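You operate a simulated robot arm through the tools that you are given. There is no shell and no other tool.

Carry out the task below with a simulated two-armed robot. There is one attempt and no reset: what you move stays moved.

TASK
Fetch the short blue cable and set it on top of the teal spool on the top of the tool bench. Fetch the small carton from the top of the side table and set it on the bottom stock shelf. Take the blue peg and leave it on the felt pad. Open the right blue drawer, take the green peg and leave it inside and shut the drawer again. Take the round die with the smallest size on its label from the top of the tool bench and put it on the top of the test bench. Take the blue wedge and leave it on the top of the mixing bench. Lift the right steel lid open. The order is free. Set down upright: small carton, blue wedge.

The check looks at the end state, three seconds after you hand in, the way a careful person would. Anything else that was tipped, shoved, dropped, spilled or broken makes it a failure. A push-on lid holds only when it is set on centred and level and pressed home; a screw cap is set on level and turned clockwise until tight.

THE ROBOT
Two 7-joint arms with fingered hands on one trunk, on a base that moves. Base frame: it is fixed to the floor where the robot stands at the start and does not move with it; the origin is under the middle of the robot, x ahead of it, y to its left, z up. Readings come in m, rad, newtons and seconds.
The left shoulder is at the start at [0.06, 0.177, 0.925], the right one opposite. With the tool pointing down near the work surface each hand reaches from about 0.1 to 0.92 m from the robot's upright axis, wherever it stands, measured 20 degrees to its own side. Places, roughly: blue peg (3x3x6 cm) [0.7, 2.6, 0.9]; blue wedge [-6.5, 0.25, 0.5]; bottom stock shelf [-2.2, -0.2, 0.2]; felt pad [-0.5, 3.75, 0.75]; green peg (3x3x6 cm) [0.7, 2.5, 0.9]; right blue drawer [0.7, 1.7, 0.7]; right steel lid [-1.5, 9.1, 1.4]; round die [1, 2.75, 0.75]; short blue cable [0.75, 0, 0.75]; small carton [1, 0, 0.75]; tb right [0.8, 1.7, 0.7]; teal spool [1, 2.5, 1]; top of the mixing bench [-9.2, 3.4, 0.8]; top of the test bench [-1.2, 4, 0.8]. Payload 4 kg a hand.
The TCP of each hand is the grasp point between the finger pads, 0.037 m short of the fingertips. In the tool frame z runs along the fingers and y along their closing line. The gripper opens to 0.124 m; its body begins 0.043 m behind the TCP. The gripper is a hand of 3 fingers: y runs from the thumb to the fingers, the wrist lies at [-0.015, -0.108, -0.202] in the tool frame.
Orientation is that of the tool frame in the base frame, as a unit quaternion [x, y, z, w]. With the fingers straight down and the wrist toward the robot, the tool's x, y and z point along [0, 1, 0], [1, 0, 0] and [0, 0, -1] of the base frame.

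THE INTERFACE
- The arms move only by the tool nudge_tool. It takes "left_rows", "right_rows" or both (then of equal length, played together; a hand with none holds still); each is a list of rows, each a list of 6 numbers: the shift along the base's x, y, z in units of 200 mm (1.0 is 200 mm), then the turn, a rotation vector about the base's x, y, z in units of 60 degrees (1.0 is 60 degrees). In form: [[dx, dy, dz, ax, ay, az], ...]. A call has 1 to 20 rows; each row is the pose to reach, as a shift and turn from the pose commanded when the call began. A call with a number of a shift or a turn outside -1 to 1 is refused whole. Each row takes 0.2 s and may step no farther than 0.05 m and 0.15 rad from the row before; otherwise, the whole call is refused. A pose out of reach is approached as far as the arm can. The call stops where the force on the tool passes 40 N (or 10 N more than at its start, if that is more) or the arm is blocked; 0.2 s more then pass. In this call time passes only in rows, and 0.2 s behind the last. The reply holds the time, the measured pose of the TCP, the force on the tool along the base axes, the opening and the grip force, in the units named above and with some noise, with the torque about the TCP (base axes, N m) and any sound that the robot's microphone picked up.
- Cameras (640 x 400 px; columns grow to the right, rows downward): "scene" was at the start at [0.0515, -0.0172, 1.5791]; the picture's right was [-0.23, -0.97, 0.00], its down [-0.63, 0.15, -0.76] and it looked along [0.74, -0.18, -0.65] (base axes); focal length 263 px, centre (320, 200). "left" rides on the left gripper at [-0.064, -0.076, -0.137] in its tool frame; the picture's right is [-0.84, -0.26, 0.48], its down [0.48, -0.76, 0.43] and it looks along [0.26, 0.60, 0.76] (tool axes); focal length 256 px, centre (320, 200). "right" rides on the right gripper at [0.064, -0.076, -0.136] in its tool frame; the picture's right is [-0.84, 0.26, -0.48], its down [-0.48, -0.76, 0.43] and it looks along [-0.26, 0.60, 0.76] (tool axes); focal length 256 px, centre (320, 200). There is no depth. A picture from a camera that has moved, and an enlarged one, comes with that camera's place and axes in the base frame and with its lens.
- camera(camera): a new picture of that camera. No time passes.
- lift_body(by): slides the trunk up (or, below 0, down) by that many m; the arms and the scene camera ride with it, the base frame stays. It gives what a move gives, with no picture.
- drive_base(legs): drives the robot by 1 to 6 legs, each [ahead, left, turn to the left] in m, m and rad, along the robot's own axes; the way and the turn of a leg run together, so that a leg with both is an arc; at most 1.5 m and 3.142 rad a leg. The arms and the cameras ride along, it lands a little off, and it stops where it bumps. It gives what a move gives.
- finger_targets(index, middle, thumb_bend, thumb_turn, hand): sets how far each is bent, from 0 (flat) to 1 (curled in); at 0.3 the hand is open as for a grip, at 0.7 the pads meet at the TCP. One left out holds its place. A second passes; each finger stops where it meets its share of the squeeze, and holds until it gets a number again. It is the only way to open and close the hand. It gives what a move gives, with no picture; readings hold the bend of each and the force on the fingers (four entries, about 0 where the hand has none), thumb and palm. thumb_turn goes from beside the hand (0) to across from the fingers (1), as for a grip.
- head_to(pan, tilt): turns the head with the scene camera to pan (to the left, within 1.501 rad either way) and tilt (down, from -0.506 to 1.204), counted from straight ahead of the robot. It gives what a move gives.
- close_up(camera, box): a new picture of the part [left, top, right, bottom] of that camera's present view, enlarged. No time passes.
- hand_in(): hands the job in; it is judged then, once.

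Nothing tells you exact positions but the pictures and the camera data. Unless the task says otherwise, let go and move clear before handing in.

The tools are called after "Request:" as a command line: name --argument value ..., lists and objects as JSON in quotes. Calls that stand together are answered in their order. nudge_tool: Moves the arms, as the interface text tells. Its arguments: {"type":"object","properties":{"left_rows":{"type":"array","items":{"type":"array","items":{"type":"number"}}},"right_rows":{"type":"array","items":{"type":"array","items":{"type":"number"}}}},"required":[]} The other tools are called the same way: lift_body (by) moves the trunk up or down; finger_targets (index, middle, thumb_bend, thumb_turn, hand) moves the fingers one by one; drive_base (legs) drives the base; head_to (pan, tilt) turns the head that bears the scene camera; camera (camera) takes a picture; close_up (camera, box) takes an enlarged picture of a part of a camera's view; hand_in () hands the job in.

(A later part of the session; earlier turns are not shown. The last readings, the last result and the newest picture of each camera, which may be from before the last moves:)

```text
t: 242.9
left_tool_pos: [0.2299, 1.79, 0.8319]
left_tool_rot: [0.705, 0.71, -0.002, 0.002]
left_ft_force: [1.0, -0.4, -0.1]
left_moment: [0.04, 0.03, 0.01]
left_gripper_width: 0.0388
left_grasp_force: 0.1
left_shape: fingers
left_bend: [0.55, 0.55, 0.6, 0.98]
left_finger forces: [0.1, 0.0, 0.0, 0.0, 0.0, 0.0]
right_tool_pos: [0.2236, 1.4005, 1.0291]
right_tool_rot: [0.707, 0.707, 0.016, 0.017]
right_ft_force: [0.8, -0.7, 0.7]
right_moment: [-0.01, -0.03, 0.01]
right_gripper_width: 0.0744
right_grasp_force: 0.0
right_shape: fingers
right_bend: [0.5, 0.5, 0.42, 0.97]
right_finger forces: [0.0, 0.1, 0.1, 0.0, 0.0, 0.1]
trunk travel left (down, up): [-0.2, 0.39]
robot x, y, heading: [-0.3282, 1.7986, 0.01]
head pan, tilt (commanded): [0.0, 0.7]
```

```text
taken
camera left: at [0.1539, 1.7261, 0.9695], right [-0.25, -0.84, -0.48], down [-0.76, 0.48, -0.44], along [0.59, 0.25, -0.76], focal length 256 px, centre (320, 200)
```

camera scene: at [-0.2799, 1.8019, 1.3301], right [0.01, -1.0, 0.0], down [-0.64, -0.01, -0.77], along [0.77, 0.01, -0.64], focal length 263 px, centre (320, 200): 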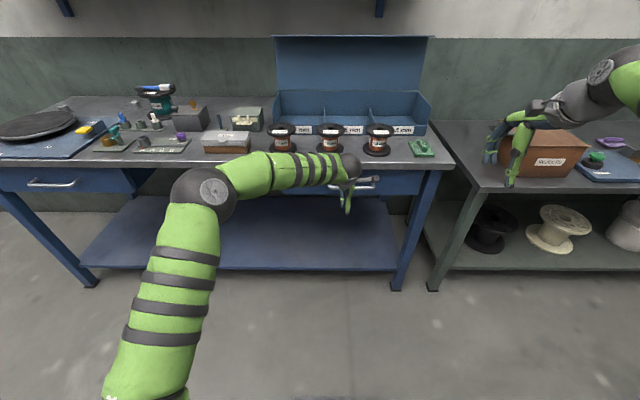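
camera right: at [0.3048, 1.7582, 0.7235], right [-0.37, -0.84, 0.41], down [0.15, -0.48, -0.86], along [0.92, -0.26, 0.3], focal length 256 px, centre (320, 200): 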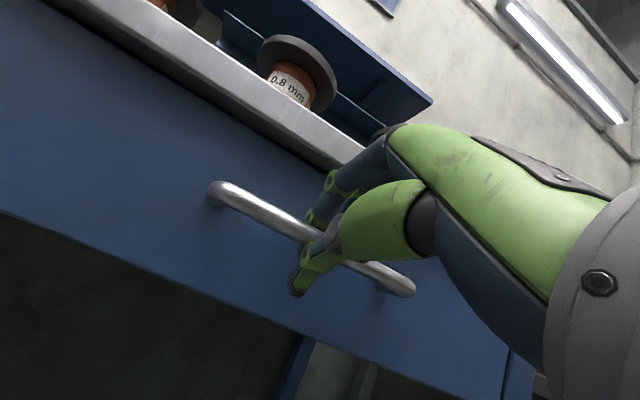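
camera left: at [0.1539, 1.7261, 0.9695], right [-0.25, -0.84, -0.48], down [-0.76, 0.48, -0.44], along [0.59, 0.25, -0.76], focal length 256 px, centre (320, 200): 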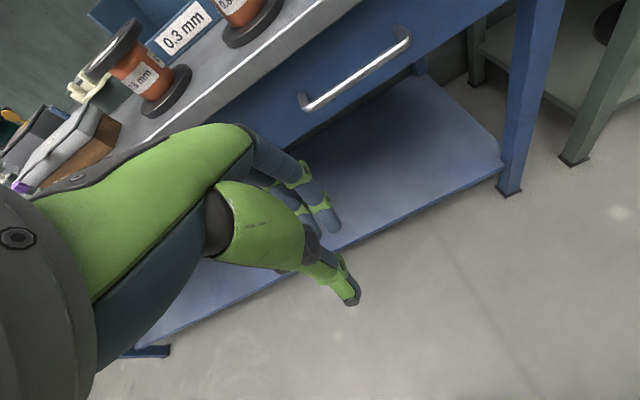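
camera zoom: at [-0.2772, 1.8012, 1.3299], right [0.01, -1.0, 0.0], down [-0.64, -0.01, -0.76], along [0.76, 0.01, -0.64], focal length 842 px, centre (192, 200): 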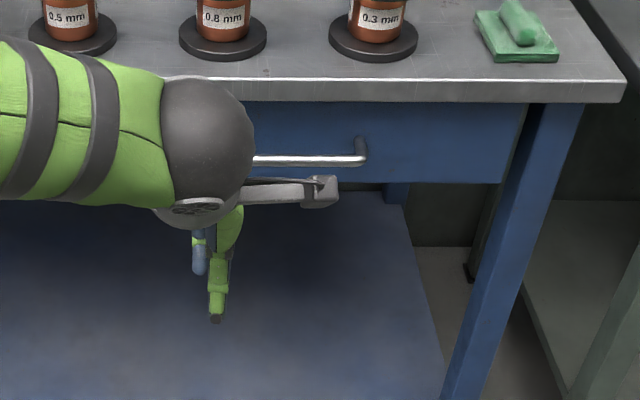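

The drawer front is back where it was before opening, so it is shut. I'll raise the trunk and go back for the blue peg with the left hand.

Request:
lift_body --by 0.25

Request:
drive_base --legs '[[0, 0.6, 0], [0.41, 0, 0]]'

Request:
finger_targets --hand "left" --index 0.43 --middle 0.43 --thumb_bend 0.72

Request:
camera --camera "scene"

Request:
camera --camera "left"

```text
t: 245.4
left_tool_pos: [0.2311, 1.7881, 1.0829]
left_tool_rot: [0.706, 0.708, -0.001, 0.003]
left_ft_force: [0.1, 0.4, 0.3]
left_moment: [0.02, 0.02, 0.02]
left_gripper_width: 0.0389
left_grasp_force: 0.1
left_shape: fingers
left_bend: [0.55, 0.55, 0.6, 0.98]
left_finger forces: [0.0, 0.0, 0.1, 0.0, 0.1, 0.0]
right_tool_pos: [0.224, 1.4015, 1.2788]
right_tool_rot: [0.707, 0.707, 0.017, 0.016]
right_ft_force: [-0.1, 1.0, 0.8]
right_moment: [0.0, -0.02, 0.04]
right_gripper_width: 0.0743
right_grasp_force: 0.0
right_shape: fingers
right_bend: [0.5, 0.5, 0.42, 0.97]
right_finger forces: [0.0, 0.0, 0.0, 0.0, 0.0, 0.1]
trunk travel left (down, up): [-0.45, 0.14]
robot x, y, heading: [-0.3323, 1.7939, 0.012]
head pan, tilt (commanded): [0.0, 0.7]
```

```text
t: 251.0
left_tool_pos: [0.6344, 2.3973, 1.0821]
left_tool_rot: [0.704, 0.711, -0.002, 0.001]
left_ft_force: [-0.5, -0.2, 0.7]
left_moment: [0.04, 0.01, 0.03]
left_gripper_width: 0.0387
left_grasp_force: 0.1
left_shape: fingers
left_bend: [0.55, 0.55, 0.6, 0.98]
left_finger forces: [0.0, 0.1, 0.0, 0.1, 0.1, 0.0]
right_tool_pos: [0.6308, 2.0101, 1.2793]
right_tool_rot: [0.705, 0.709, 0.017, 0.015]
right_ft_force: [0.3, 0.1, 0.6]
right_moment: [0.01, 0.02, 0.03]
right_gripper_width: 0.0746
right_grasp_force: 0.0
right_shape: fingers
right_bend: [0.5, 0.5, 0.42, 0.97]
right_finger forces: [0.0, 0.0, 0.0, 0.0, 0.1, 0.1]
trunk travel left (down, up): [-0.45, 0.14]
robot x, y, heading: [0.0767, 2.402, 0.014]
head pan, tilt (commanded): [0.0, 0.7]
```

```text
t: 252.0
left_tool_pos: [0.6332, 2.3977, 1.0832]
left_tool_rot: [0.703, 0.711, -0.002, 0.002]
left_ft_force: [0.2, 0.4, -0.8]
left_moment: [0.0, 0.02, -0.02]
left_gripper_width: 0.0372
left_grasp_force: 0.0
left_shape: fingers
left_bend: [0.43, 0.43, 0.72, 0.98]
left_finger forces: [0.0, 0.0, 0.0, 0.0, 0.1, 0.0]
right_tool_pos: [0.6302, 2.0101, 1.2791]
right_tool_rot: [0.705, 0.708, 0.017, 0.017]
right_ft_force: [0.2, 0.8, 0.1]
right_moment: [0.01, 0.0, 0.01]
right_gripper_width: 0.0745
right_grasp_force: 0.0
right_shape: fingers
right_bend: [0.5, 0.5, 0.42, 0.97]
right_finger forces: [0.0, 0.1, 0.0, 0.0, 0.1, 0.0]
trunk travel left (down, up): [-0.45, 0.14]
robot x, y, heading: [0.0734, 2.4059, 0.018]
head pan, tilt (commanded): [0.0, 0.7]
```

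```text
taken
camera scene: at [0.1266, 2.4067, 1.5799], right [0.02, -1.0, 0.0], down [-0.64, -0.01, -0.76], along [0.76, 0.01, -0.64], focal length 263 px, centre (320, 200)
```

scene: 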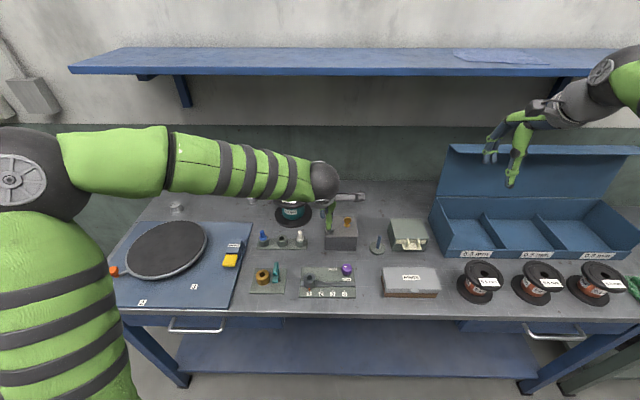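

```text
taken
camera left: at [0.5586, 2.3339, 1.2196], right [-0.25, -0.84, -0.48], down [-0.77, 0.47, -0.44], along [0.59, 0.26, -0.76], focal length 256 px, centre (320, 200)
```

left: 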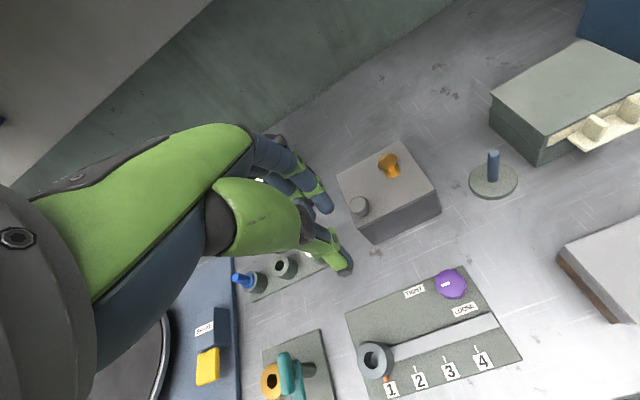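

Request:
nudge_tool --left_rows '[[0.1, 0.2, 0, 0, 0, 0], [0.2, 0.4, 0, 0, 0, 0], [0.3, 0.6, 0, 0, 0, 0], [0.4, 0.8, 0, 0, 0, 0], [0.43, 1.0, 0, 0, 0, 0]]'

Request:
nudge_tool --left_rows '[[0, 0.12, -0.1, 0, 0, -0.01], [0, 0.127, -0.3, 0, 0, -0.01]]'

Request:
close_up --camera "left" --box '[250, 150, 450, 330]'

Request:
close_up --camera "scene" --box '[240, 190, 320, 260]'

```text
t: 253.2
left_tool_pos: [0.7195, 2.5992, 1.0826]
left_tool_rot: [0.704, 0.71, -0.002, 0.001]
left_ft_force: [-0.6, -0.5, 0.6]
left_moment: [0.02, 0.0, 0.0]
left_gripper_width: 0.0377
left_grasp_force: 0.0
left_shape: fingers
left_bend: [0.43, 0.43, 0.72, 0.98]
left_finger forces: [0.1, 0.0, 0.0, 0.1, 0.0, 0.1]
right_tool_pos: [0.63, 2.01, 1.28]
right_tool_rot: [0.705, 0.709, 0.016, 0.017]
right_ft_force: [-0.3, -0.9, -0.5]
right_moment: [-0.01, -0.04, 0.02]
right_gripper_width: 0.0745
right_grasp_force: 0.0
right_shape: fingers
right_bend: [0.5, 0.5, 0.42, 0.97]
right_finger forces: [0.0, 0.0, 0.1, 0.1, 0.0, 0.0]
trunk travel left (down, up): [-0.45, 0.14]
robot x, y, heading: [0.0714, 2.4027, 0.018]
head pan, tilt (commanded): [0.0, 0.7]
```

```text
t: 253.8
left_tool_pos: [0.7197, 2.6228, 1.0225]
left_tool_rot: [0.707, 0.707, -0.002, 0.001]
left_ft_force: [0.6, 0.1, -0.6]
left_moment: [0.0, 0.02, 0.01]
left_gripper_width: 0.0378
left_grasp_force: 0.0
left_shape: fingers
left_bend: [0.43, 0.43, 0.72, 0.98]
left_finger forces: [0.0, 0.1, 0.0, 0.0, 0.0, 0.0]
right_tool_pos: [0.6305, 2.009, 1.2795]
right_tool_rot: [0.705, 0.709, 0.016, 0.015]
right_ft_force: [-0.9, -0.5, 0.2]
right_moment: [0.01, 0.02, -0.01]
right_gripper_width: 0.0746
right_grasp_force: 0.0
right_shape: fingers
right_bend: [0.5, 0.5, 0.42, 0.97]
right_finger forces: [0.0, 0.1, 0.0, 0.0, 0.0, 0.0]
trunk travel left (down, up): [-0.45, 0.14]
robot x, y, heading: [0.0716, 2.4014, 0.019]
head pan, tilt (commanded): [0.0, 0.7]
```

```text
2.22 times, centred on (350, 240) of left
camera zoom: at [0.6437, 2.5606, 1.1593], right [-0.26, -0.84, -0.48], down [-0.76, 0.48, -0.44], along [0.6, 0.25, -0.76], focal length 569 px, centre (253, 111)
```

zoom: 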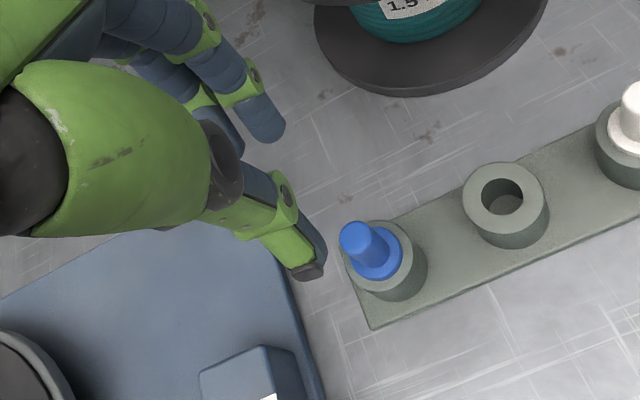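

```text
5.71 times, centred on (280, 225) of scene
camera zoom: at [0.1273, 2.4066, 1.58], right [0.02, -1.0, 0.0], down [-0.64, -0.01, -0.76], along [0.76, 0.01, -0.64], focal length 1503 px, centre (549, 57)
```

zoom: 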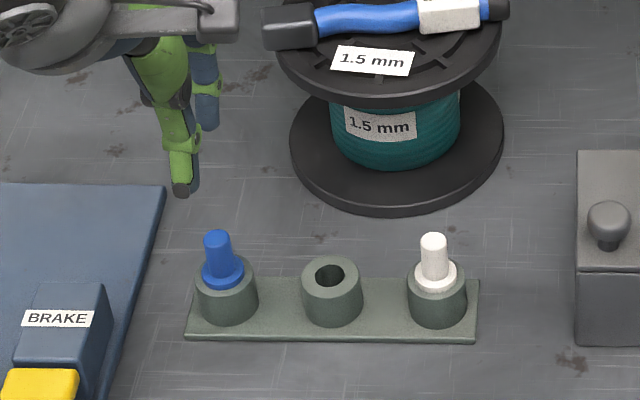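

Request:
nudge_tool --left_rows '[[0, 0, -0.12, 0, 0, 0], [0, 0, -0.24, 0, 0, 0], [0, 0, -0.36, 0, 0, 0], [0, 0, -0.44, 0, 0, 0]]'

Request:
close_up --camera "scene" --box '[240, 190, 320, 260]'

Request:
close_up --camera "left" --box '[250, 150, 450, 330]'

```text
t: 254.8
left_tool_pos: [0.7197, 2.623, 0.9363]
left_tool_rot: [0.707, 0.707, -0.003, 0.002]
left_ft_force: [-0.3, -1.1, -0.1]
left_moment: [0.0, -0.01, 0.03]
left_gripper_width: 0.0374
left_grasp_force: 0.1
left_shape: fingers
left_bend: [0.43, 0.43, 0.72, 0.98]
left_finger forces: [0.1, 0.0, 0.0, 0.0, 0.0, 0.0]
right_tool_pos: [0.6323, 2.0101, 1.279]
right_tool_rot: [0.704, 0.709, 0.017, 0.017]
right_ft_force: [-0.1, -0.8, 0.3]
right_moment: [-0.01, -0.02, 0.04]
right_gripper_width: 0.0744
right_grasp_force: 0.0
right_shape: fingers
right_bend: [0.5, 0.5, 0.42, 0.97]
right_finger forces: [0.1, 0.0, 0.0, 0.0, 0.0, 0.0]
trunk travel left (down, up): [-0.45, 0.14]
robot x, y, heading: [0.0718, 2.4014, 0.019]
head pan, tilt (commanded): [0.0, 0.7]
```

```text
5.71 times, centred on (280, 225) of scene
camera zoom: at [0.1269, 2.4067, 1.58], right [0.02, -1.0, 0.0], down [-0.64, -0.01, -0.76], along [0.76, 0.01, -0.64], focal length 1503 px, centre (549, 57)
```

zoom: 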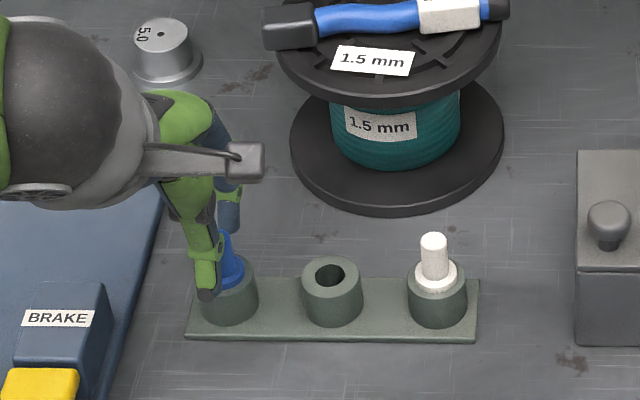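

```text
2.22 times, centred on (350, 240) of left
camera zoom: at [0.6441, 2.5606, 1.0719], right [-0.26, -0.84, -0.48], down [-0.76, 0.48, -0.44], along [0.6, 0.25, -0.76], focal length 569 px, centre (253, 111)
```

zoom: 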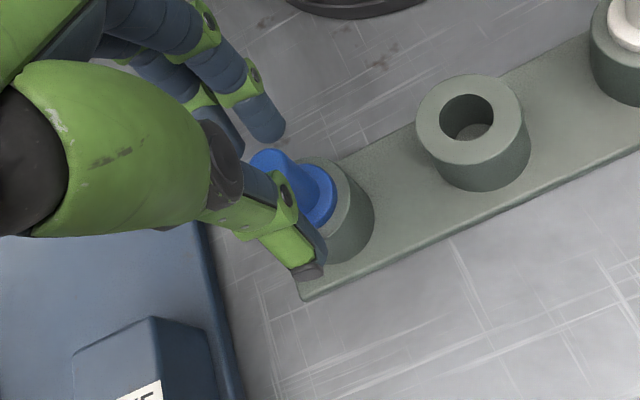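

Request:
finger_targets --hand "left" --index 0.56 --middle 0.56 --thumb_bend 0.82

Request:
close_up --camera "left" --box '[250, 150, 450, 330]'

Request:
finger_targets --hand "left" --index 0.64 --middle 0.56 --thumb_bend 0.92

```text
t: 255.8
left_tool_pos: [0.7203, 2.6237, 0.9353]
left_tool_rot: [0.706, 0.708, -0.002, 0.001]
left_ft_force: [-0.1, 0.6, 1.2]
left_moment: [0.0, 0.0, -0.02]
left_gripper_width: 0.0107
left_grasp_force: 6.6
left_shape: fingers
left_bend: [0.51, 0.56, 0.79, 0.97]
left_finger forces: [6.5, 0.0, 0.0, 0.1, 6.9, 0.0]
right_tool_pos: [0.6305, 2.0102, 1.2788]
right_tool_rot: [0.706, 0.708, 0.016, 0.017]
right_ft_force: [0.0, 0.5, 0.2]
right_moment: [-0.03, -0.02, 0.01]
right_gripper_width: 0.0746
right_grasp_force: 0.0
right_shape: fingers
right_bend: [0.5, 0.5, 0.42, 0.97]
right_finger forces: [0.0, 0.0, 0.0, 0.0, 0.0, 0.0]
trunk travel left (down, up): [-0.45, 0.14]
robot x, y, heading: [0.0756, 2.4045, 0.026]
head pan, tilt (commanded): [0.0, 0.7]
```

```text
2.22 times, centred on (350, 240) of left
camera zoom: at [0.644, 2.5608, 1.072], right [-0.26, -0.84, -0.48], down [-0.76, 0.48, -0.44], along [0.6, 0.25, -0.76], focal length 569 px, centre (253, 111)
```

zoom: 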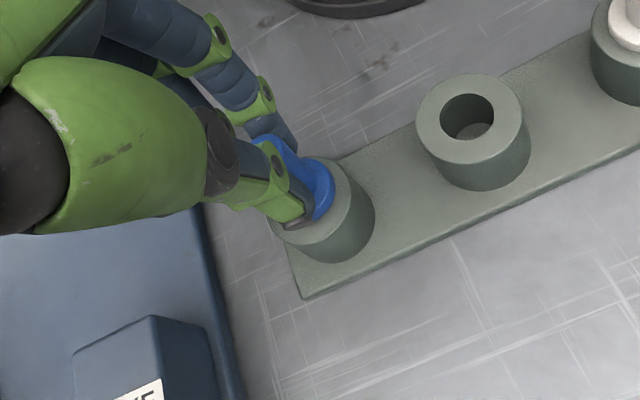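

```text
t: 256.8
left_tool_pos: [0.7187, 2.6243, 0.936]
left_tool_rot: [0.707, 0.707, -0.001, 0.002]
left_ft_force: [-10.7, 3.2, 0.2]
left_moment: [0.12, 0.27, 0.03]
left_gripper_width: 0.0093
left_grasp_force: 18.5
left_shape: fingers
left_bend: [0.51, 0.56, 0.8, 0.97]
left_finger forces: [12.8, 0.1, 0.0, 0.0, 23.7, 0.0]
right_tool_pos: [0.6286, 2.0104, 1.2804]
right_tool_rot: [0.705, 0.709, 0.016, 0.018]
right_ft_force: [0.6, 0.7, -1.0]
right_moment: [-0.01, 0.0, 0.05]
right_gripper_width: 0.0748
right_grasp_force: 0.1
right_shape: fingers
right_bend: [0.5, 0.5, 0.42, 0.97]
right_finger forces: [0.1, 0.1, 0.1, 0.0, 0.0, 0.1]
trunk travel left (down, up): [-0.45, 0.14]
robot x, y, heading: [0.0743, 2.4031, 0.019]
head pan, tilt (commanded): [0.0, 0.7]
```

The grip matches the green peg's, so I'll lift the blue peg straight out.

Request:
nudge_tool --left_rows '[[0, 0, 0.03, 0, 0, 0], [0, 0, 0.08, 0, 0, 0], [0, 0, 0.15, 0, 0, 0], [0, 0, 0.25, 0, 0, 0], [0, 0, 0.45, 0, 0, 0], [0, 0, 0.65, 0, 0, 0], [0, 0, 0.85, 0, 0, 0]]'

Request:
close_up --camera "left" --box '[250, 150, 450, 330]'

Request:
close_up --camera "scene" --box '[160, 130, 320, 270]'

```text
t: 258.4
left_tool_pos: [0.7196, 2.6224, 1.1046]
left_tool_rot: [0.707, 0.707, -0.001, 0.002]
left_ft_force: [0.0, -0.3, 0.1]
left_moment: [0.0, 0.02, -0.01]
left_gripper_width: 0.0091
left_grasp_force: 18.6
left_shape: fingers
left_bend: [0.49, 0.56, 0.83, 0.98]
left_finger forces: [18.8, 0.1, 0.0, 0.0, 19.0, 0.0]
right_tool_pos: [0.6305, 2.0109, 1.2801]
right_tool_rot: [0.705, 0.709, 0.017, 0.017]
right_ft_force: [-0.3, 0.1, -0.2]
right_moment: [-0.02, -0.02, 0.0]
right_gripper_width: 0.0748
right_grasp_force: 0.1
right_shape: fingers
right_bend: [0.5, 0.5, 0.42, 0.97]
right_finger forces: [0.0, 0.0, 0.0, 0.0, 0.0, 0.0]
trunk travel left (down, up): [-0.45, 0.14]
robot x, y, heading: [0.0722, 2.3994, 0.018]
head pan, tilt (commanded): [0.0, 0.7]
```

```text
2.22 times, centred on (350, 240) of left
camera zoom: at [0.6436, 2.5606, 1.2416], right [-0.26, -0.84, -0.48], down [-0.76, 0.48, -0.44], along [0.6, 0.25, -0.76], focal length 569 px, centre (253, 111)
```

zoom: 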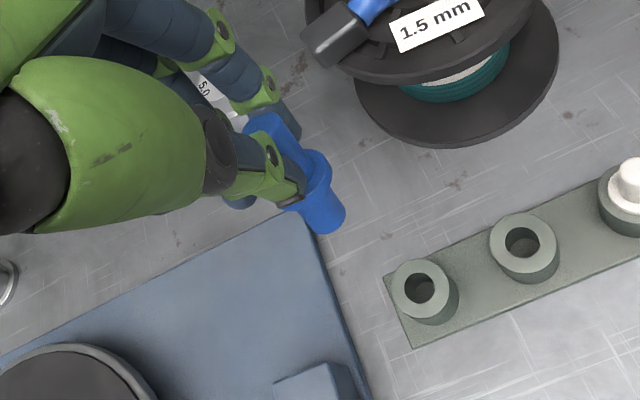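

```text
2.86 times, centred on (240, 200) of scene
camera zoom: at [0.1263, 2.4067, 1.5799], right [0.02, -1.0, 0.0], down [-0.64, -0.01, -0.77], along [0.76, 0.01, -0.64], focal length 752 px, centre (549, 200)
```

zoom: 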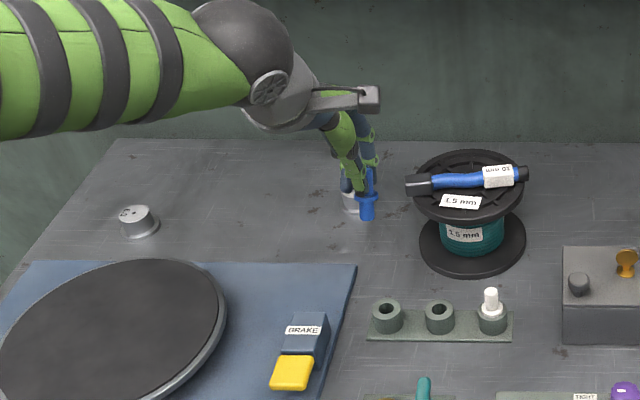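

Request:
nudge_tool --left_rows '[[-0.2, 0, 0.1, 0, 0, 0], [-0.4, 0, 0.2, 0, 0, 0], [-0.6, 0, 0.3, 0, 0, 0], [-0.8, 0, 0.3, 0, 0, 0], [-1.0, 0, 0.3, 0, 0, 0]]'

Request:
drive_base --legs '[[0, 0.53, -0.015]]'

Request:
finger_targets --hand "right" --index 0.33 --middle 0.33 --thumb_bend 0.66

Request:
nudge_tool --right_rows '[[0.1, 0, -0.1, 0, 0.046, 0], [0.25, 0, -0.2, 0, 0.046, 0], [0.4, 0, -0.3, 0, 0.046, 0], [0.55, 0.05, -0.4, 0, 0.046, 0]]'

Request:
camera --camera "scene"

Request:
camera --camera "right"

```text
t: 259.6
left_tool_pos: [0.5199, 2.6233, 1.1667]
left_tool_rot: [0.707, 0.707, -0.002, 0.001]
left_ft_force: [0.2, 1.1, -0.3]
left_moment: [-0.02, 0.0, 0.0]
left_gripper_width: 0.009
left_grasp_force: 18.8
left_shape: fingers
left_bend: [0.49, 0.56, 0.83, 0.98]
left_finger forces: [18.9, 0.1, 0.1, 0.1, 18.9, 0.0]
right_tool_pos: [0.6295, 2.0106, 1.2804]
right_tool_rot: [0.705, 0.709, 0.016, 0.017]
right_ft_force: [0.2, 0.7, 0.3]
right_moment: [0.0, -0.05, 0.01]
right_gripper_width: 0.0749
right_grasp_force: 0.0
right_shape: fingers
right_bend: [0.5, 0.5, 0.42, 0.97]
right_finger forces: [0.0, 0.0, 0.0, 0.1, 0.1, 0.0]
trunk travel left (down, up): [-0.45, 0.14]
robot x, y, heading: [0.0739, 2.403, 0.016]
head pan, tilt (commanded): [0.0, 0.7]
```

```text
t: 262.7
left_tool_pos: [0.5181, 3.15, 1.1658]
left_tool_rot: [0.711, 0.703, -0.001, 0.002]
left_ft_force: [0.1, 0.0, 0.3]
left_moment: [-0.02, 0.0, 0.0]
left_gripper_width: 0.0091
left_grasp_force: 18.5
left_shape: fingers
left_bend: [0.49, 0.56, 0.83, 0.98]
left_finger forces: [19.0, 0.0, 0.0, 0.0, 19.0, 0.0]
right_tool_pos: [0.6194, 2.5368, 1.2799]
right_tool_rot: [0.71, 0.704, 0.015, 0.017]
right_ft_force: [-0.6, 0.7, -0.1]
right_moment: [-0.01, -0.01, 0.01]
right_gripper_width: 0.0745
right_grasp_force: 0.1
right_shape: fingers
right_bend: [0.5, 0.5, 0.42, 0.97]
right_finger forces: [0.0, 0.1, 0.0, 0.0, 0.0, 0.0]
trunk travel left (down, up): [-0.45, 0.14]
robot x, y, heading: [0.0643, 2.9353, 0.008]
head pan, tilt (commanded): [0.0, 0.7]
```

```text
t: 263.7
left_tool_pos: [0.5177, 3.1499, 1.1661]
left_tool_rot: [0.711, 0.703, -0.002, 0.002]
left_ft_force: [-0.5, -0.1, 0.0]
left_moment: [0.01, 0.0, 0.03]
left_gripper_width: 0.0089
left_grasp_force: 18.9
left_shape: fingers
left_bend: [0.49, 0.56, 0.83, 0.98]
left_finger forces: [18.8, 0.0, 0.1, 0.1, 18.9, 0.0]
right_tool_pos: [0.6186, 2.5353, 1.2794]
right_tool_rot: [0.709, 0.705, 0.017, 0.016]
right_ft_force: [0.5, 0.2, 0.1]
right_moment: [0.02, 0.0, -0.01]
right_gripper_width: 0.0638
right_grasp_force: 0.0
right_shape: fingers
right_bend: [0.33, 0.33, 0.66, 1.0]
right_finger forces: [0.0, 0.1, 0.0, 0.0, 0.1, 0.2]
trunk travel left (down, up): [-0.45, 0.14]
robot x, y, heading: [0.0663, 2.9332, 0.006]
head pan, tilt (commanded): [0.0, 0.7]
```

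```text
t: 264.7
left_tool_pos: [0.5193, 3.15, 1.1652]
left_tool_rot: [0.712, 0.703, -0.002, 0.001]
left_ft_force: [0.0, 0.5, -0.3]
left_moment: [0.0, 0.01, 0.03]
left_gripper_width: 0.0093
left_grasp_force: 18.5
left_shape: fingers
left_bend: [0.49, 0.56, 0.83, 0.98]
left_finger forces: [18.9, 0.0, 0.0, 0.0, 18.8, 0.0]
right_tool_pos: [0.7305, 2.5454, 1.1996]
right_tool_rot: [0.71, 0.705, -0.001, 0.0]
right_ft_force: [-0.4, 0.1, -0.3]
right_moment: [0.02, 0.04, -0.02]
right_gripper_width: 0.0636
right_grasp_force: 0.0
right_shape: fingers
right_bend: [0.33, 0.33, 0.66, 1.0]
right_finger forces: [0.0, 0.0, 0.1, 0.0, 0.0, 0.0]
trunk travel left (down, up): [-0.45, 0.14]
robot x, y, heading: [0.0686, 2.9336, 0.005]
head pan, tilt (commanded): [0.0, 0.7]
```

```text
taken
camera scene: at [0.1217, 2.9388, 1.5799], right [0.0, -1.0, 0.0], down [-0.64, 0.0, -0.76], along [0.76, 0.0, -0.64], focal length 263 px, centre (320, 200)
```

scene: 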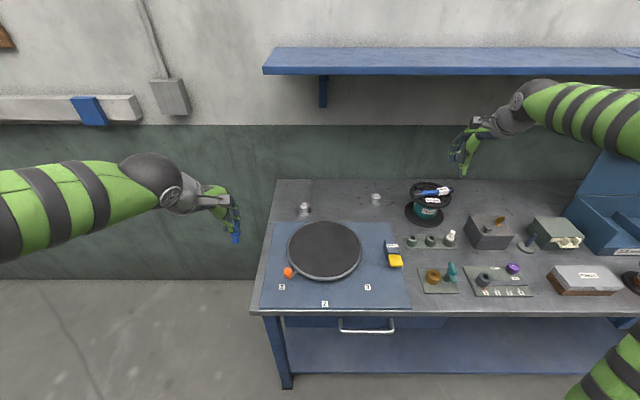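

```text
taken
camera right: at [0.6546, 2.6099, 1.3351], right [0.25, -0.84, 0.48], down [-0.76, -0.48, -0.43], along [0.59, -0.26, -0.76], focal length 256 px, centre (320, 200)
```

right: 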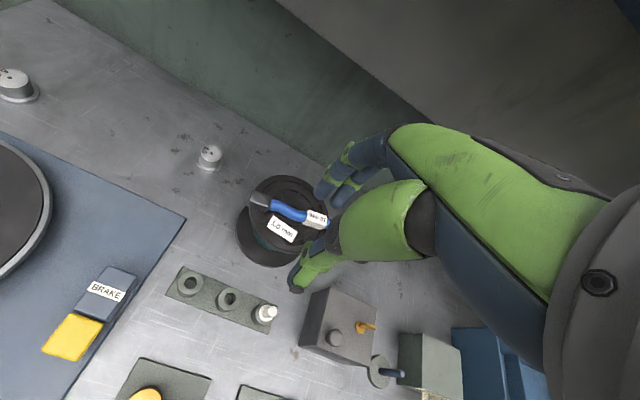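

Request:
close_up --camera "right" --box '[160, 120, 260, 190]'

Request:
close_up --camera "scene" --box '[280, 170, 440, 240]'

Request:
close_up --camera "right" --box '[0, 50, 80, 120]'

```text
5.71 times, centred on (210, 155) of right
camera zoom: at [0.6546, 2.6099, 1.3351], right [0.25, -0.84, 0.48], down [-0.76, -0.48, -0.43], along [0.59, -0.26, -0.76], focal length 1463 px, centre (949, 457)
```

zoom: 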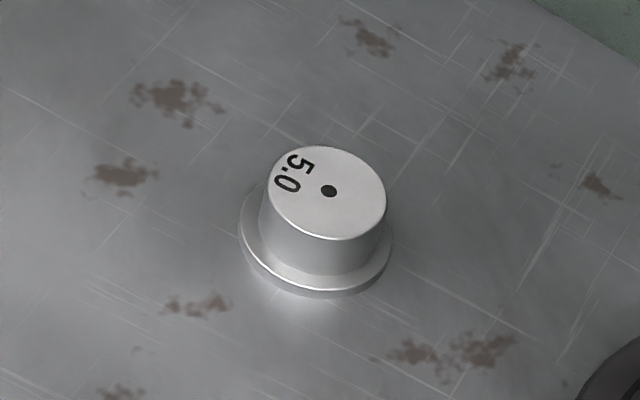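

```text
4.00 times, centred on (360, 205) of scene
camera zoom: at [0.1217, 2.9388, 1.5799], right [0.0, -1.0, 0.0], down [-0.64, 0.0, -0.76], along [0.76, 0.0, -0.64], focal length 1052 px, centre (160, 180)
```

zoom: 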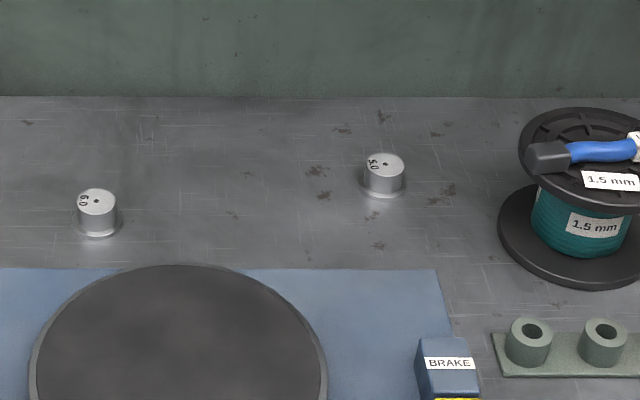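

```text
5.71 times, centred on (40, 85) of right
camera zoom: at [0.6546, 2.6099, 1.3351], right [0.25, -0.84, 0.48], down [-0.76, -0.48, -0.43], along [0.59, -0.26, -0.76], focal length 1463 px, centre (1920, 857)
```

zoom: 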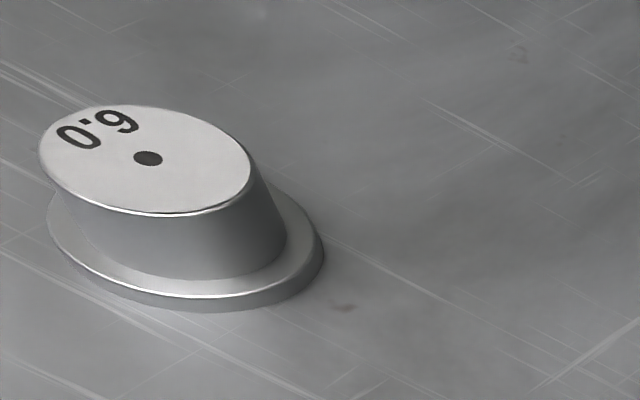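

The 5.0 die is the one, at about [0.97, 2.70] with its top near z 0.888. I'll move the right hand over it at a safe height for a closer look.

Request:
nudge_tool --right_rows '[[0.12, 0.15, 0, 0, 0, 0], [0.24, 0.3, 0, 0, 0, 0], [0.36, 0.45, 0, 0, 0, 0], [0.48, 0.6, 0, 0, 0, 0], [0.6, 0.75, 0, 0, 0, 0], [0.75, 0.77, -0.15, 0, 0, 0], [0.9, 0.77, -0.3, 0, 0, 0], [0.95, 0.77, -0.5, 0, 0, 0]]'

Request:
camera --camera "right"

Request:
close_up --camera "scene" --box '[330, 120, 450, 230]'

```text
t: 266.5
left_tool_pos: [0.519, 3.1492, 1.1656]
left_tool_rot: [0.711, 0.703, -0.002, 0.001]
left_ft_force: [0.3, 0.1, -0.1]
left_moment: [-0.01, 0.02, 0.01]
left_gripper_width: 0.0092
left_grasp_force: 19.1
left_shape: fingers
left_bend: [0.49, 0.56, 0.83, 0.98]
left_finger forces: [18.9, 0.0, 0.1, 0.0, 18.9, 0.1]
right_tool_pos: [0.9234, 2.6995, 1.0991]
right_tool_rot: [0.709, 0.705, -0.001, 0.0]
right_ft_force: [-0.6, -0.5, -0.3]
right_moment: [0.03, -0.01, -0.03]
right_gripper_width: 0.0639
right_grasp_force: 0.1
right_shape: fingers
right_bend: [0.33, 0.33, 0.66, 1.0]
right_finger forces: [0.0, 0.0, 0.0, 0.1, 0.0, 0.0]
trunk travel left (down, up): [-0.45, 0.14]
robot x, y, heading: [0.0677, 2.9348, 0.002]
head pan, tilt (commanded): [0.0, 0.7]
```

```text
taken
camera right: at [0.8459, 2.764, 1.2347], right [0.25, -0.84, 0.48], down [-0.76, -0.48, -0.43], along [0.59, -0.26, -0.76], focal length 256 px, centre (320, 200)
```

right: 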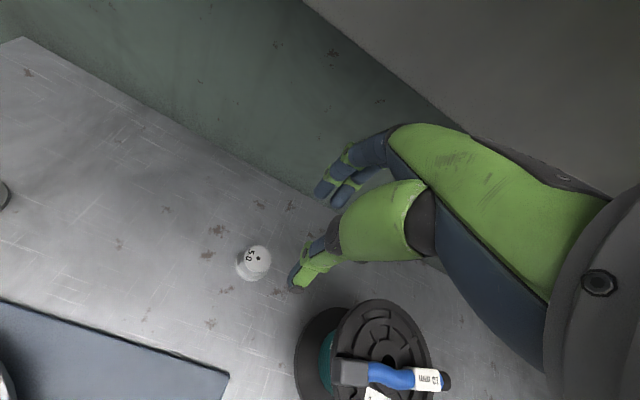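

```text
3.64 times, centred on (390, 175) of scene
camera zoom: at [0.1214, 2.9387, 1.58], right [0.0, -1.0, 0.0], down [-0.64, 0.0, -0.76], along [0.76, 0.0, -0.64], focal length 957 px, centre (66, 291)
```

zoom: 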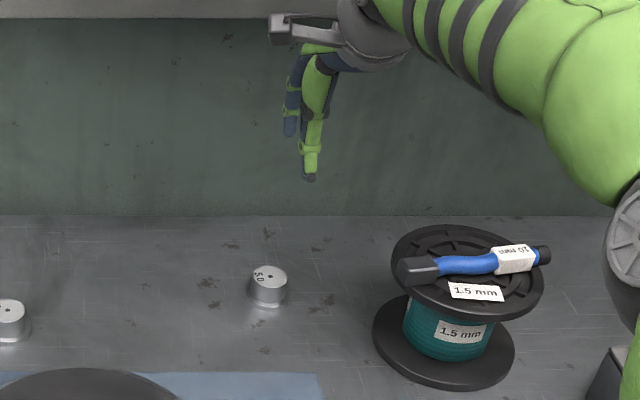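

Request:
nudge_tool --right_rows '[[0.06, 0.01, -0.15, 0, 0, 0], [0.12, 0.015, -0.3, 0, 0, 0], [0.123, 0.015, -0.45, 0, 0, 0], [0.123, 0.015, -0.6, 0, 0, 0]]'

Request:
close_up --camera "right" --box '[200, 160, 400, 330]'

Request:
close_up --camera "scene" --box '[340, 150, 420, 220]'

```text
t: 267.5
left_tool_pos: [0.518, 3.1508, 1.1657]
left_tool_rot: [0.711, 0.703, -0.002, 0.001]
left_ft_force: [-0.3, 0.2, 0.2]
left_moment: [-0.01, 0.04, -0.03]
left_gripper_width: 0.009
left_grasp_force: 19.1
left_shape: fingers
left_bend: [0.49, 0.56, 0.83, 0.98]
left_finger forces: [19.0, 0.0, 0.1, 0.0, 18.9, 0.1]
right_tool_pos: [0.9449, 2.7011, 0.9778]
right_tool_rot: [0.711, 0.704, -0.001, 0.0]
right_ft_force: [0.6, 0.0, 0.0]
right_moment: [-0.01, 0.0, 0.01]
right_gripper_width: 0.0637
right_grasp_force: 0.1
right_shape: fingers
right_bend: [0.33, 0.33, 0.66, 1.0]
right_finger forces: [0.0, 0.0, 0.0, 0.0, 0.0, 0.0]
trunk travel left (down, up): [-0.45, 0.14]
robot x, y, heading: [0.0692, 2.9368, 0.005]
head pan, tilt (commanded): [0.0, 0.7]
```

```text
2.35 times, centred on (300, 245) of right
camera zoom: at [0.8696, 2.7663, 1.1143], right [0.25, -0.84, 0.48], down [-0.76, -0.48, -0.43], along [0.59, -0.26, -0.76], focal length 602 px, centre (367, 94)
```

zoom: 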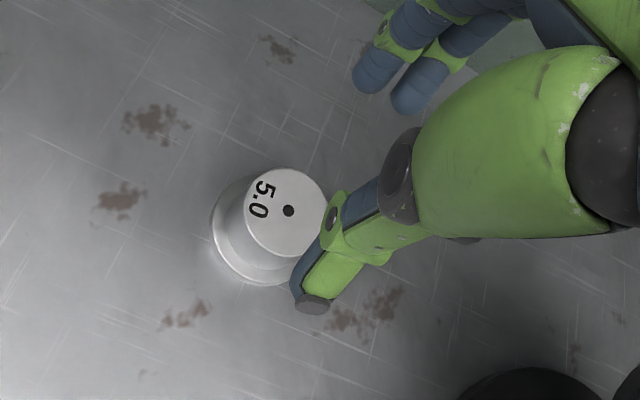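

```text
5.71 times, centred on (380, 185) of scene
camera zoom: at [0.1213, 2.9387, 1.5799], right [0.0, -1.0, 0.0], down [-0.64, 0.0, -0.76], along [0.76, 0.0, -0.64], focal length 1503 px, centre (-23, 286)
```

zoom: 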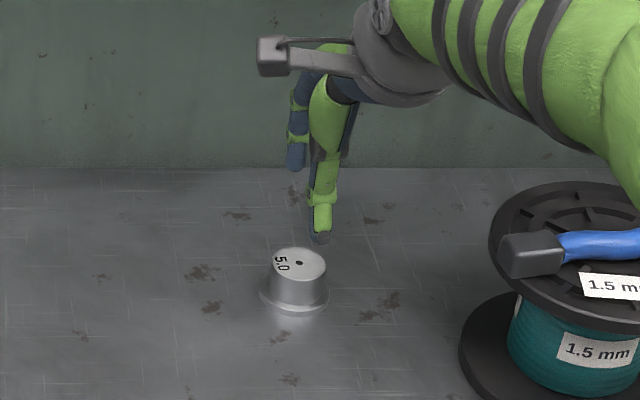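

Request:
nudge_tool --right_rows '[[0, 0.025, -0.1, 0, 0, 0], [0, 0.025, -0.2, 0, 0, 0], [0, 0.025, -0.3, 0, 0, 0], [0, 0.025, -0.39, 0, 0, 0]]'

Request:
close_up --camera "right" --box '[200, 160, 400, 330]'

Request:
close_up --camera "scene" --box '[340, 150, 420, 220]'

```text
t: 268.5
left_tool_pos: [0.5184, 3.1507, 1.1647]
left_tool_rot: [0.711, 0.703, -0.001, 0.002]
left_ft_force: [0.1, -0.4, 0.0]
left_moment: [-0.02, 0.02, -0.02]
left_gripper_width: 0.0091
left_grasp_force: 18.8
left_shape: fingers
left_bend: [0.49, 0.56, 0.83, 0.98]
left_finger forces: [18.8, 0.0, 0.0, 0.0, 18.8, 0.0]
right_tool_pos: [0.9431, 2.7074, 0.9011]
right_tool_rot: [0.709, 0.705, -0.001, 0.0]
right_ft_force: [-0.8, 0.2, 0.2]
right_moment: [0.02, -0.01, -0.04]
right_gripper_width: 0.0638
right_grasp_force: 0.0
right_shape: fingers
right_bend: [0.33, 0.33, 0.66, 1.0]
right_finger forces: [0.0, 0.0, 0.0, 0.1, 0.1, 0.1]
trunk travel left (down, up): [-0.45, 0.14]
robot x, y, heading: [0.0659, 2.9357, 0.006]
head pan, tilt (commanded): [0.0, 0.7]
```

```text
2.35 times, centred on (300, 245) of right
camera zoom: at [0.8676, 2.7721, 1.0367], right [0.25, -0.84, 0.48], down [-0.76, -0.48, -0.43], along [0.59, -0.26, -0.76], focal length 602 px, centre (367, 94)
```

zoom: 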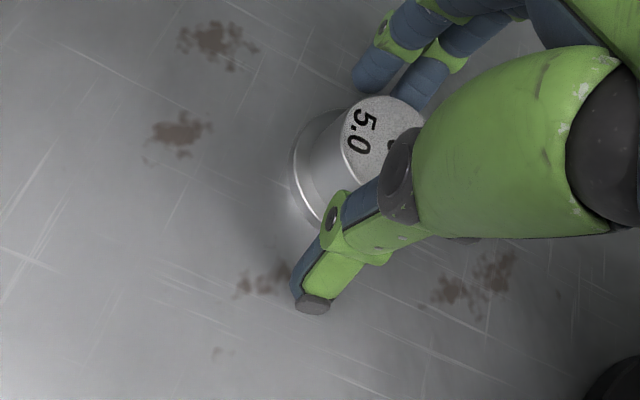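

```text
5.71 times, centred on (380, 185) of scene
camera zoom: at [0.1211, 2.9388, 1.58], right [0.0, -1.0, 0.0], down [-0.64, 0.0, -0.76], along [0.76, 0.0, -0.64], focal length 1503 px, centre (-23, 286)
```

zoom: 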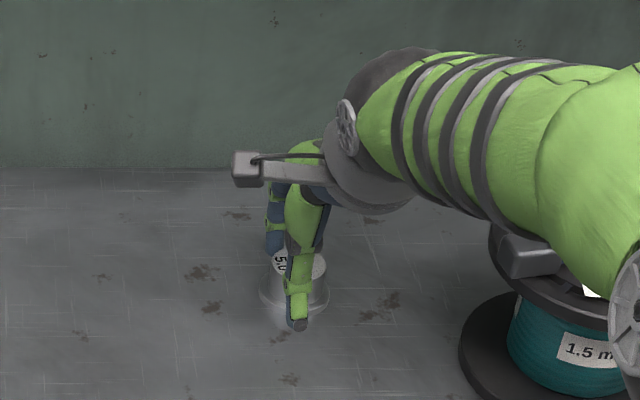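

Request:
finger_targets --hand "right" --index 0.5 --middle 0.5 --thumb_bend 0.84

Request:
close_up --camera "right" --box '[200, 160, 400, 330]'

Request:
close_up --camera "scene" --box '[340, 150, 420, 220]'

```text
t: 269.5
left_tool_pos: [0.5167, 3.1499, 1.1649]
left_tool_rot: [0.711, 0.703, -0.002, 0.002]
left_ft_force: [0.2, 1.3, -0.2]
left_moment: [-0.02, -0.01, 0.01]
left_gripper_width: 0.009
left_grasp_force: 19.2
left_shape: fingers
left_bend: [0.49, 0.56, 0.83, 0.98]
left_finger forces: [19.0, 0.1, 0.0, 0.1, 18.8, 0.0]
right_tool_pos: [0.9433, 2.7095, 0.9033]
right_tool_rot: [0.709, 0.705, -0.001, 0.0]
right_ft_force: [0.6, 0.7, 5.0]
right_moment: [-0.05, -0.35, 0.02]
right_gripper_width: 0.0272
right_grasp_force: 15.1
right_shape: fingers
right_bend: [0.44, 0.43, 0.76, 0.99]
right_finger forces: [5.6, 10.1, 0.0, 0.0, 15.5, 0.1]
trunk travel left (down, up): [-0.45, 0.14]
robot x, y, heading: [0.0673, 2.9343, 0.01]
head pan, tilt (commanded): [0.0, 0.7]
```

```text
2.35 times, centred on (300, 245) of right
camera zoom: at [0.8673, 2.7725, 1.0379], right [0.25, -0.84, 0.48], down [-0.76, -0.48, -0.43], along [0.6, -0.26, -0.76], focal length 602 px, centre (367, 94)
```

zoom: 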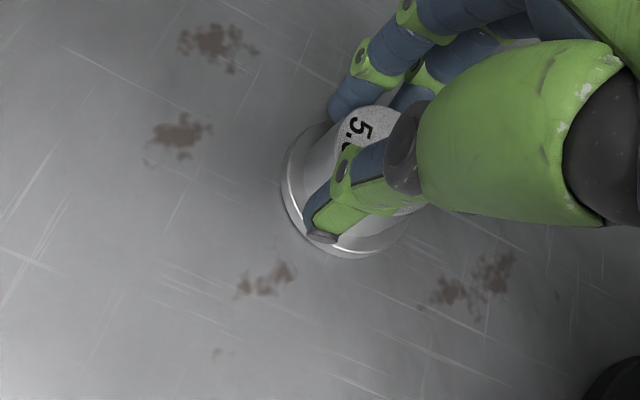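

```text
5.71 times, centred on (380, 185) of scene
camera zoom: at [0.1204, 2.9389, 1.58], right [0.0, -1.0, 0.0], down [-0.64, 0.0, -0.77], along [0.77, 0.0, -0.64], focal length 1503 px, centre (-23, 286)
```

zoom: 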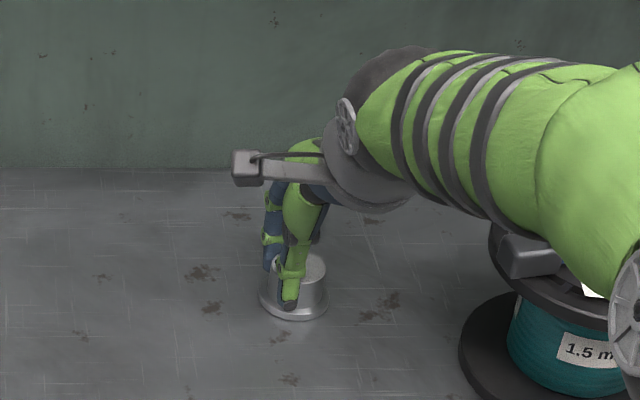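

Request:
finger_targets --hand "right" --index 0.56 --middle 0.56 --thumb_bend 0.88

Request:
nudge_tool --right_rows '[[0, 0, 0.05, 0, 0, 0], [0, 0, 0.15, 0, 0, 0], [0, 0, 0.3, 0, 0, 0], [0, 0, 0.5, 0, 0, 0], [0, 0, 0.7, 0, 0, 0]]'

Request:
camera --camera "right"

Request:
close_up --camera "scene" --box '[330, 120, 450, 230]'

```text
t: 270.5
left_tool_pos: [0.5171, 3.1492, 1.1666]
left_tool_rot: [0.711, 0.703, -0.002, 0.002]
left_ft_force: [-0.5, -0.3, -0.4]
left_moment: [0.0, -0.01, 0.01]
left_gripper_width: 0.0091
left_grasp_force: 18.9
left_shape: fingers
left_bend: [0.49, 0.56, 0.83, 0.98]
left_finger forces: [18.8, 0.0, 0.1, 0.1, 19.0, 0.0]
right_tool_pos: [0.9429, 2.7095, 0.9034]
right_tool_rot: [0.71, 0.704, -0.001, 0.001]
right_ft_force: [0.7, 1.7, 6.1]
right_moment: [-0.06, -0.45, 0.08]
right_gripper_width: 0.0245
right_grasp_force: 22.2
right_shape: fingers
right_bend: [0.46, 0.43, 0.77, 0.99]
right_finger forces: [10.0, 13.1, 0.0, 0.1, 21.8, 0.0]
trunk travel left (down, up): [-0.45, 0.14]
robot x, y, heading: [0.0658, 2.934, 0.008]
head pan, tilt (commanded): [0.0, 0.7]
```

```text
t: 271.7
left_tool_pos: [0.5182, 3.1501, 1.1657]
left_tool_rot: [0.711, 0.703, -0.002, 0.002]
left_ft_force: [-1.1, 0.7, 0.0]
left_moment: [0.0, 0.01, 0.0]
left_gripper_width: 0.0092
left_grasp_force: 18.8
left_shape: fingers
left_bend: [0.49, 0.56, 0.83, 0.98]
left_finger forces: [18.9, 0.0, 0.0, 0.1, 19.0, 0.0]
right_tool_pos: [0.9451, 2.7079, 1.041]
right_tool_rot: [0.709, 0.705, -0.001, 0.001]
right_ft_force: [0.0, 0.0, -2.9]
right_moment: [0.02, 0.08, 0.01]
right_gripper_width: 0.0236
right_grasp_force: 21.9
right_shape: fingers
right_bend: [0.47, 0.44, 0.77, 0.99]
right_finger forces: [9.2, 12.4, 0.0, 0.0, 21.2, 0.1]
trunk travel left (down, up): [-0.45, 0.14]
robot x, y, heading: [0.069, 2.9343, 0.007]
head pan, tilt (commanded): [0.0, 0.7]
```

```text
taken
camera right: at [0.8691, 2.7715, 1.1766], right [0.25, -0.84, 0.48], down [-0.76, -0.48, -0.43], along [0.59, -0.26, -0.76], focal length 256 px, centre (320, 200)
```

right: 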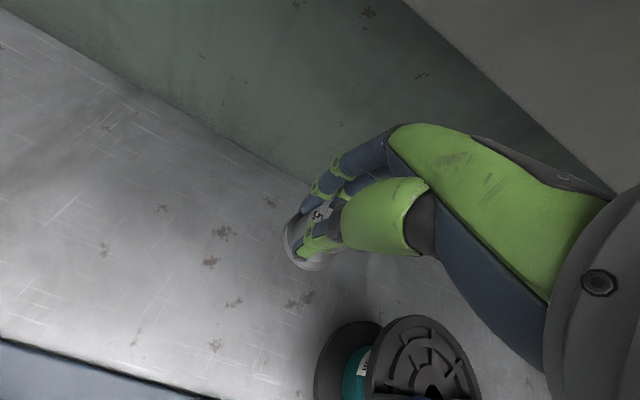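

```text
3.64 times, centred on (390, 175) of scene
camera zoom: at [0.1208, 2.9388, 1.5799], right [0.0, -1.0, 0.0], down [-0.64, 0.0, -0.76], along [0.76, 0.0, -0.64], focal length 957 px, centre (66, 291)
```

zoom: 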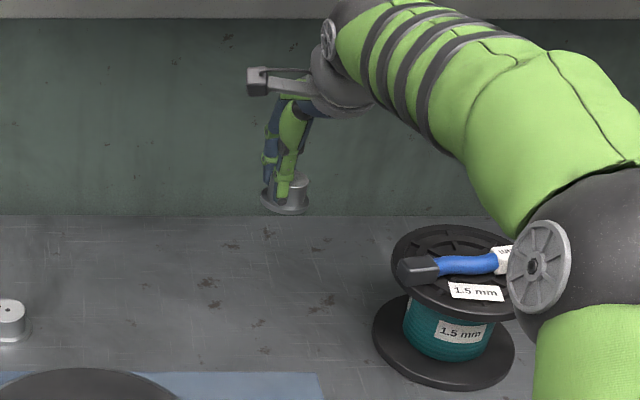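

The die is held securely and the peg too. I'll retract, back away from the tool bench and turn left to see the test bench and felt pad.

Request:
nudge_tool --right_rows '[[0, 0, 0.2, 0, 0, 0], [0, 0, 0.4, 0, 0, 0], [-0.2, 0, 0.5, 0, 0, 0], [-0.4, 0, 0.5, 0, 0, 0], [-0.6, 0, 0.5, 0, 0, 0], [-0.8, 0, 0.5, 0, 0, 0], [-1.0, 0, 0.5, 0, 0, 0]]'

Request:
nudge_tool --right_rows '[[-0.2, -0.05, 0, 0, 0, 0], [-0.4, -0.1, 0, 0, 0, 0], [-0.6, -0.15, 0, 0, 0, 0], [-0.8, -0.2, 0, 0, 0, 0]]'

Request:
drive_base --legs '[[-0.7, -0.1, 0], [0, 0, 1.57]]'

Request:
head_to --pan 0.0 --tilt 0.5

Request:
camera --camera "scene"

```text
t: 273.3
left_tool_pos: [0.5171, 3.1495, 1.1663]
left_tool_rot: [0.711, 0.703, -0.001, 0.001]
left_ft_force: [0.3, 0.0, -0.3]
left_moment: [-0.01, -0.01, -0.01]
left_gripper_width: 0.009
left_grasp_force: 18.6
left_shape: fingers
left_bend: [0.49, 0.56, 0.83, 0.98]
left_finger forces: [19.0, 0.0, 0.0, 0.1, 18.8, 0.0]
right_tool_pos: [0.7428, 2.7075, 1.1405]
right_tool_rot: [0.71, 0.704, 0.0, 0.0]
right_ft_force: [-0.2, -0.5, -2.2]
right_moment: [0.01, 0.09, -0.02]
right_gripper_width: 0.023
right_grasp_force: 20.9
right_shape: fingers
right_bend: [0.47, 0.45, 0.77, 0.99]
right_finger forces: [9.2, 12.6, 0.0, 0.1, 21.0, 0.0]
trunk travel left (down, up): [-0.45, 0.14]
robot x, y, heading: [0.068, 2.9363, 0.004]
head pan, tilt (commanded): [0.0, 0.7]
```

```text
t: 274.3
left_tool_pos: [0.5182, 3.149, 1.1668]
left_tool_rot: [0.711, 0.703, -0.002, 0.002]
left_ft_force: [-0.2, -0.4, 0.5]
left_moment: [-0.01, -0.04, -0.02]
left_gripper_width: 0.0089
left_grasp_force: 19.0
left_shape: fingers
left_bend: [0.49, 0.56, 0.83, 0.98]
left_finger forces: [19.0, 0.0, 0.0, 0.0, 18.9, 0.1]
right_tool_pos: [0.5819, 2.6685, 1.1415]
right_tool_rot: [0.71, 0.704, -0.001, 0.0]
right_ft_force: [0.2, 0.6, -2.9]
right_moment: [-0.01, 0.08, 0.01]
right_gripper_width: 0.0227
right_grasp_force: 21.7
right_shape: fingers
right_bend: [0.48, 0.45, 0.77, 0.99]
right_finger forces: [9.0, 12.7, 0.0, 0.1, 21.0, 0.1]
trunk travel left (down, up): [-0.45, 0.14]
robot x, y, heading: [0.0671, 2.9342, 0.003]
head pan, tilt (commanded): [0.0, 0.7]
```

```text
t: 281.9
left_tool_pos: [-0.8409, 3.2873, 1.167]
left_tool_rot: [0.015, 1.0, 0.0, 0.003]
left_ft_force: [-0.1, 0.0, 0.1]
left_moment: [0.0, 0.02, -0.02]
left_gripper_width: 0.0087
left_grasp_force: 18.6
left_shape: fingers
left_bend: [0.49, 0.56, 0.83, 0.98]
left_finger forces: [18.6, 0.1, 0.0, 0.0, 18.6, 0.0]
right_tool_pos: [-0.3572, 3.3468, 1.1413]
right_tool_rot: [0.011, 1.0, -0.001, 0.001]
right_ft_force: [0.5, 0.1, -3.0]
right_moment: [-0.08, 0.02, -0.01]
right_gripper_width: 0.0221
right_grasp_force: 20.4
right_shape: fingers
right_bend: [0.48, 0.45, 0.77, 0.99]
right_finger forces: [9.2, 12.1, 0.0, 0.0, 19.8, 0.1]
trunk travel left (down, up): [-0.45, 0.14]
robot x, y, heading: [-0.6348, 2.8351, 1.557]
head pan, tilt (commanded): [0.0, 0.7]
```

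```text
t: 282.6
left_tool_pos: [-0.8409, 3.2876, 1.1652]
left_tool_rot: [0.013, 1.0, -0.001, 0.003]
left_ft_force: [0.2, 0.2, -0.2]
left_moment: [0.0, -0.02, -0.02]
left_gripper_width: 0.0087
left_grasp_force: 18.5
left_shape: fingers
left_bend: [0.49, 0.56, 0.83, 0.98]
left_finger forces: [18.7, 0.0, 0.0, 0.0, 18.6, 0.0]
right_tool_pos: [-0.3576, 3.3459, 1.1413]
right_tool_rot: [0.012, 1.0, 0.0, 0.001]
right_ft_force: [0.6, -0.2, -2.1]
right_moment: [-0.07, 0.02, 0.02]
right_gripper_width: 0.022
right_grasp_force: 20.7
right_shape: fingers
right_bend: [0.48, 0.45, 0.77, 0.99]
right_finger forces: [9.2, 12.3, 0.0, 0.0, 19.8, 0.0]
trunk travel left (down, up): [-0.45, 0.14]
robot x, y, heading: [-0.6336, 2.8356, 1.56]
head pan, tilt (commanded): [0.0, 0.499]
```

```text
taken
camera scene: at [-0.6338, 2.8972, 1.5976], right [1.0, -0.01, 0.0], down [-0.01, -0.48, -0.88], along [0.01, 0.88, -0.48], focal length 263 px, centre (320, 200)
```

scene: 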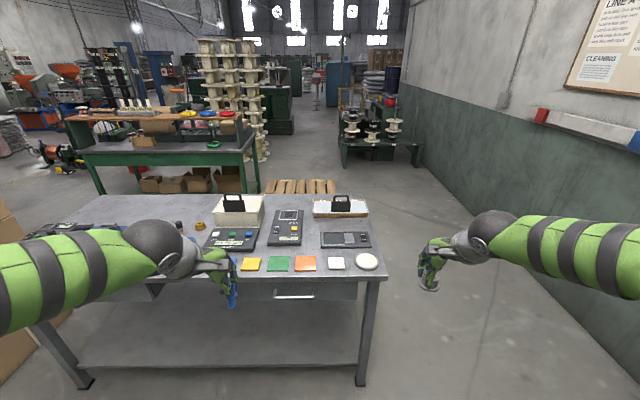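

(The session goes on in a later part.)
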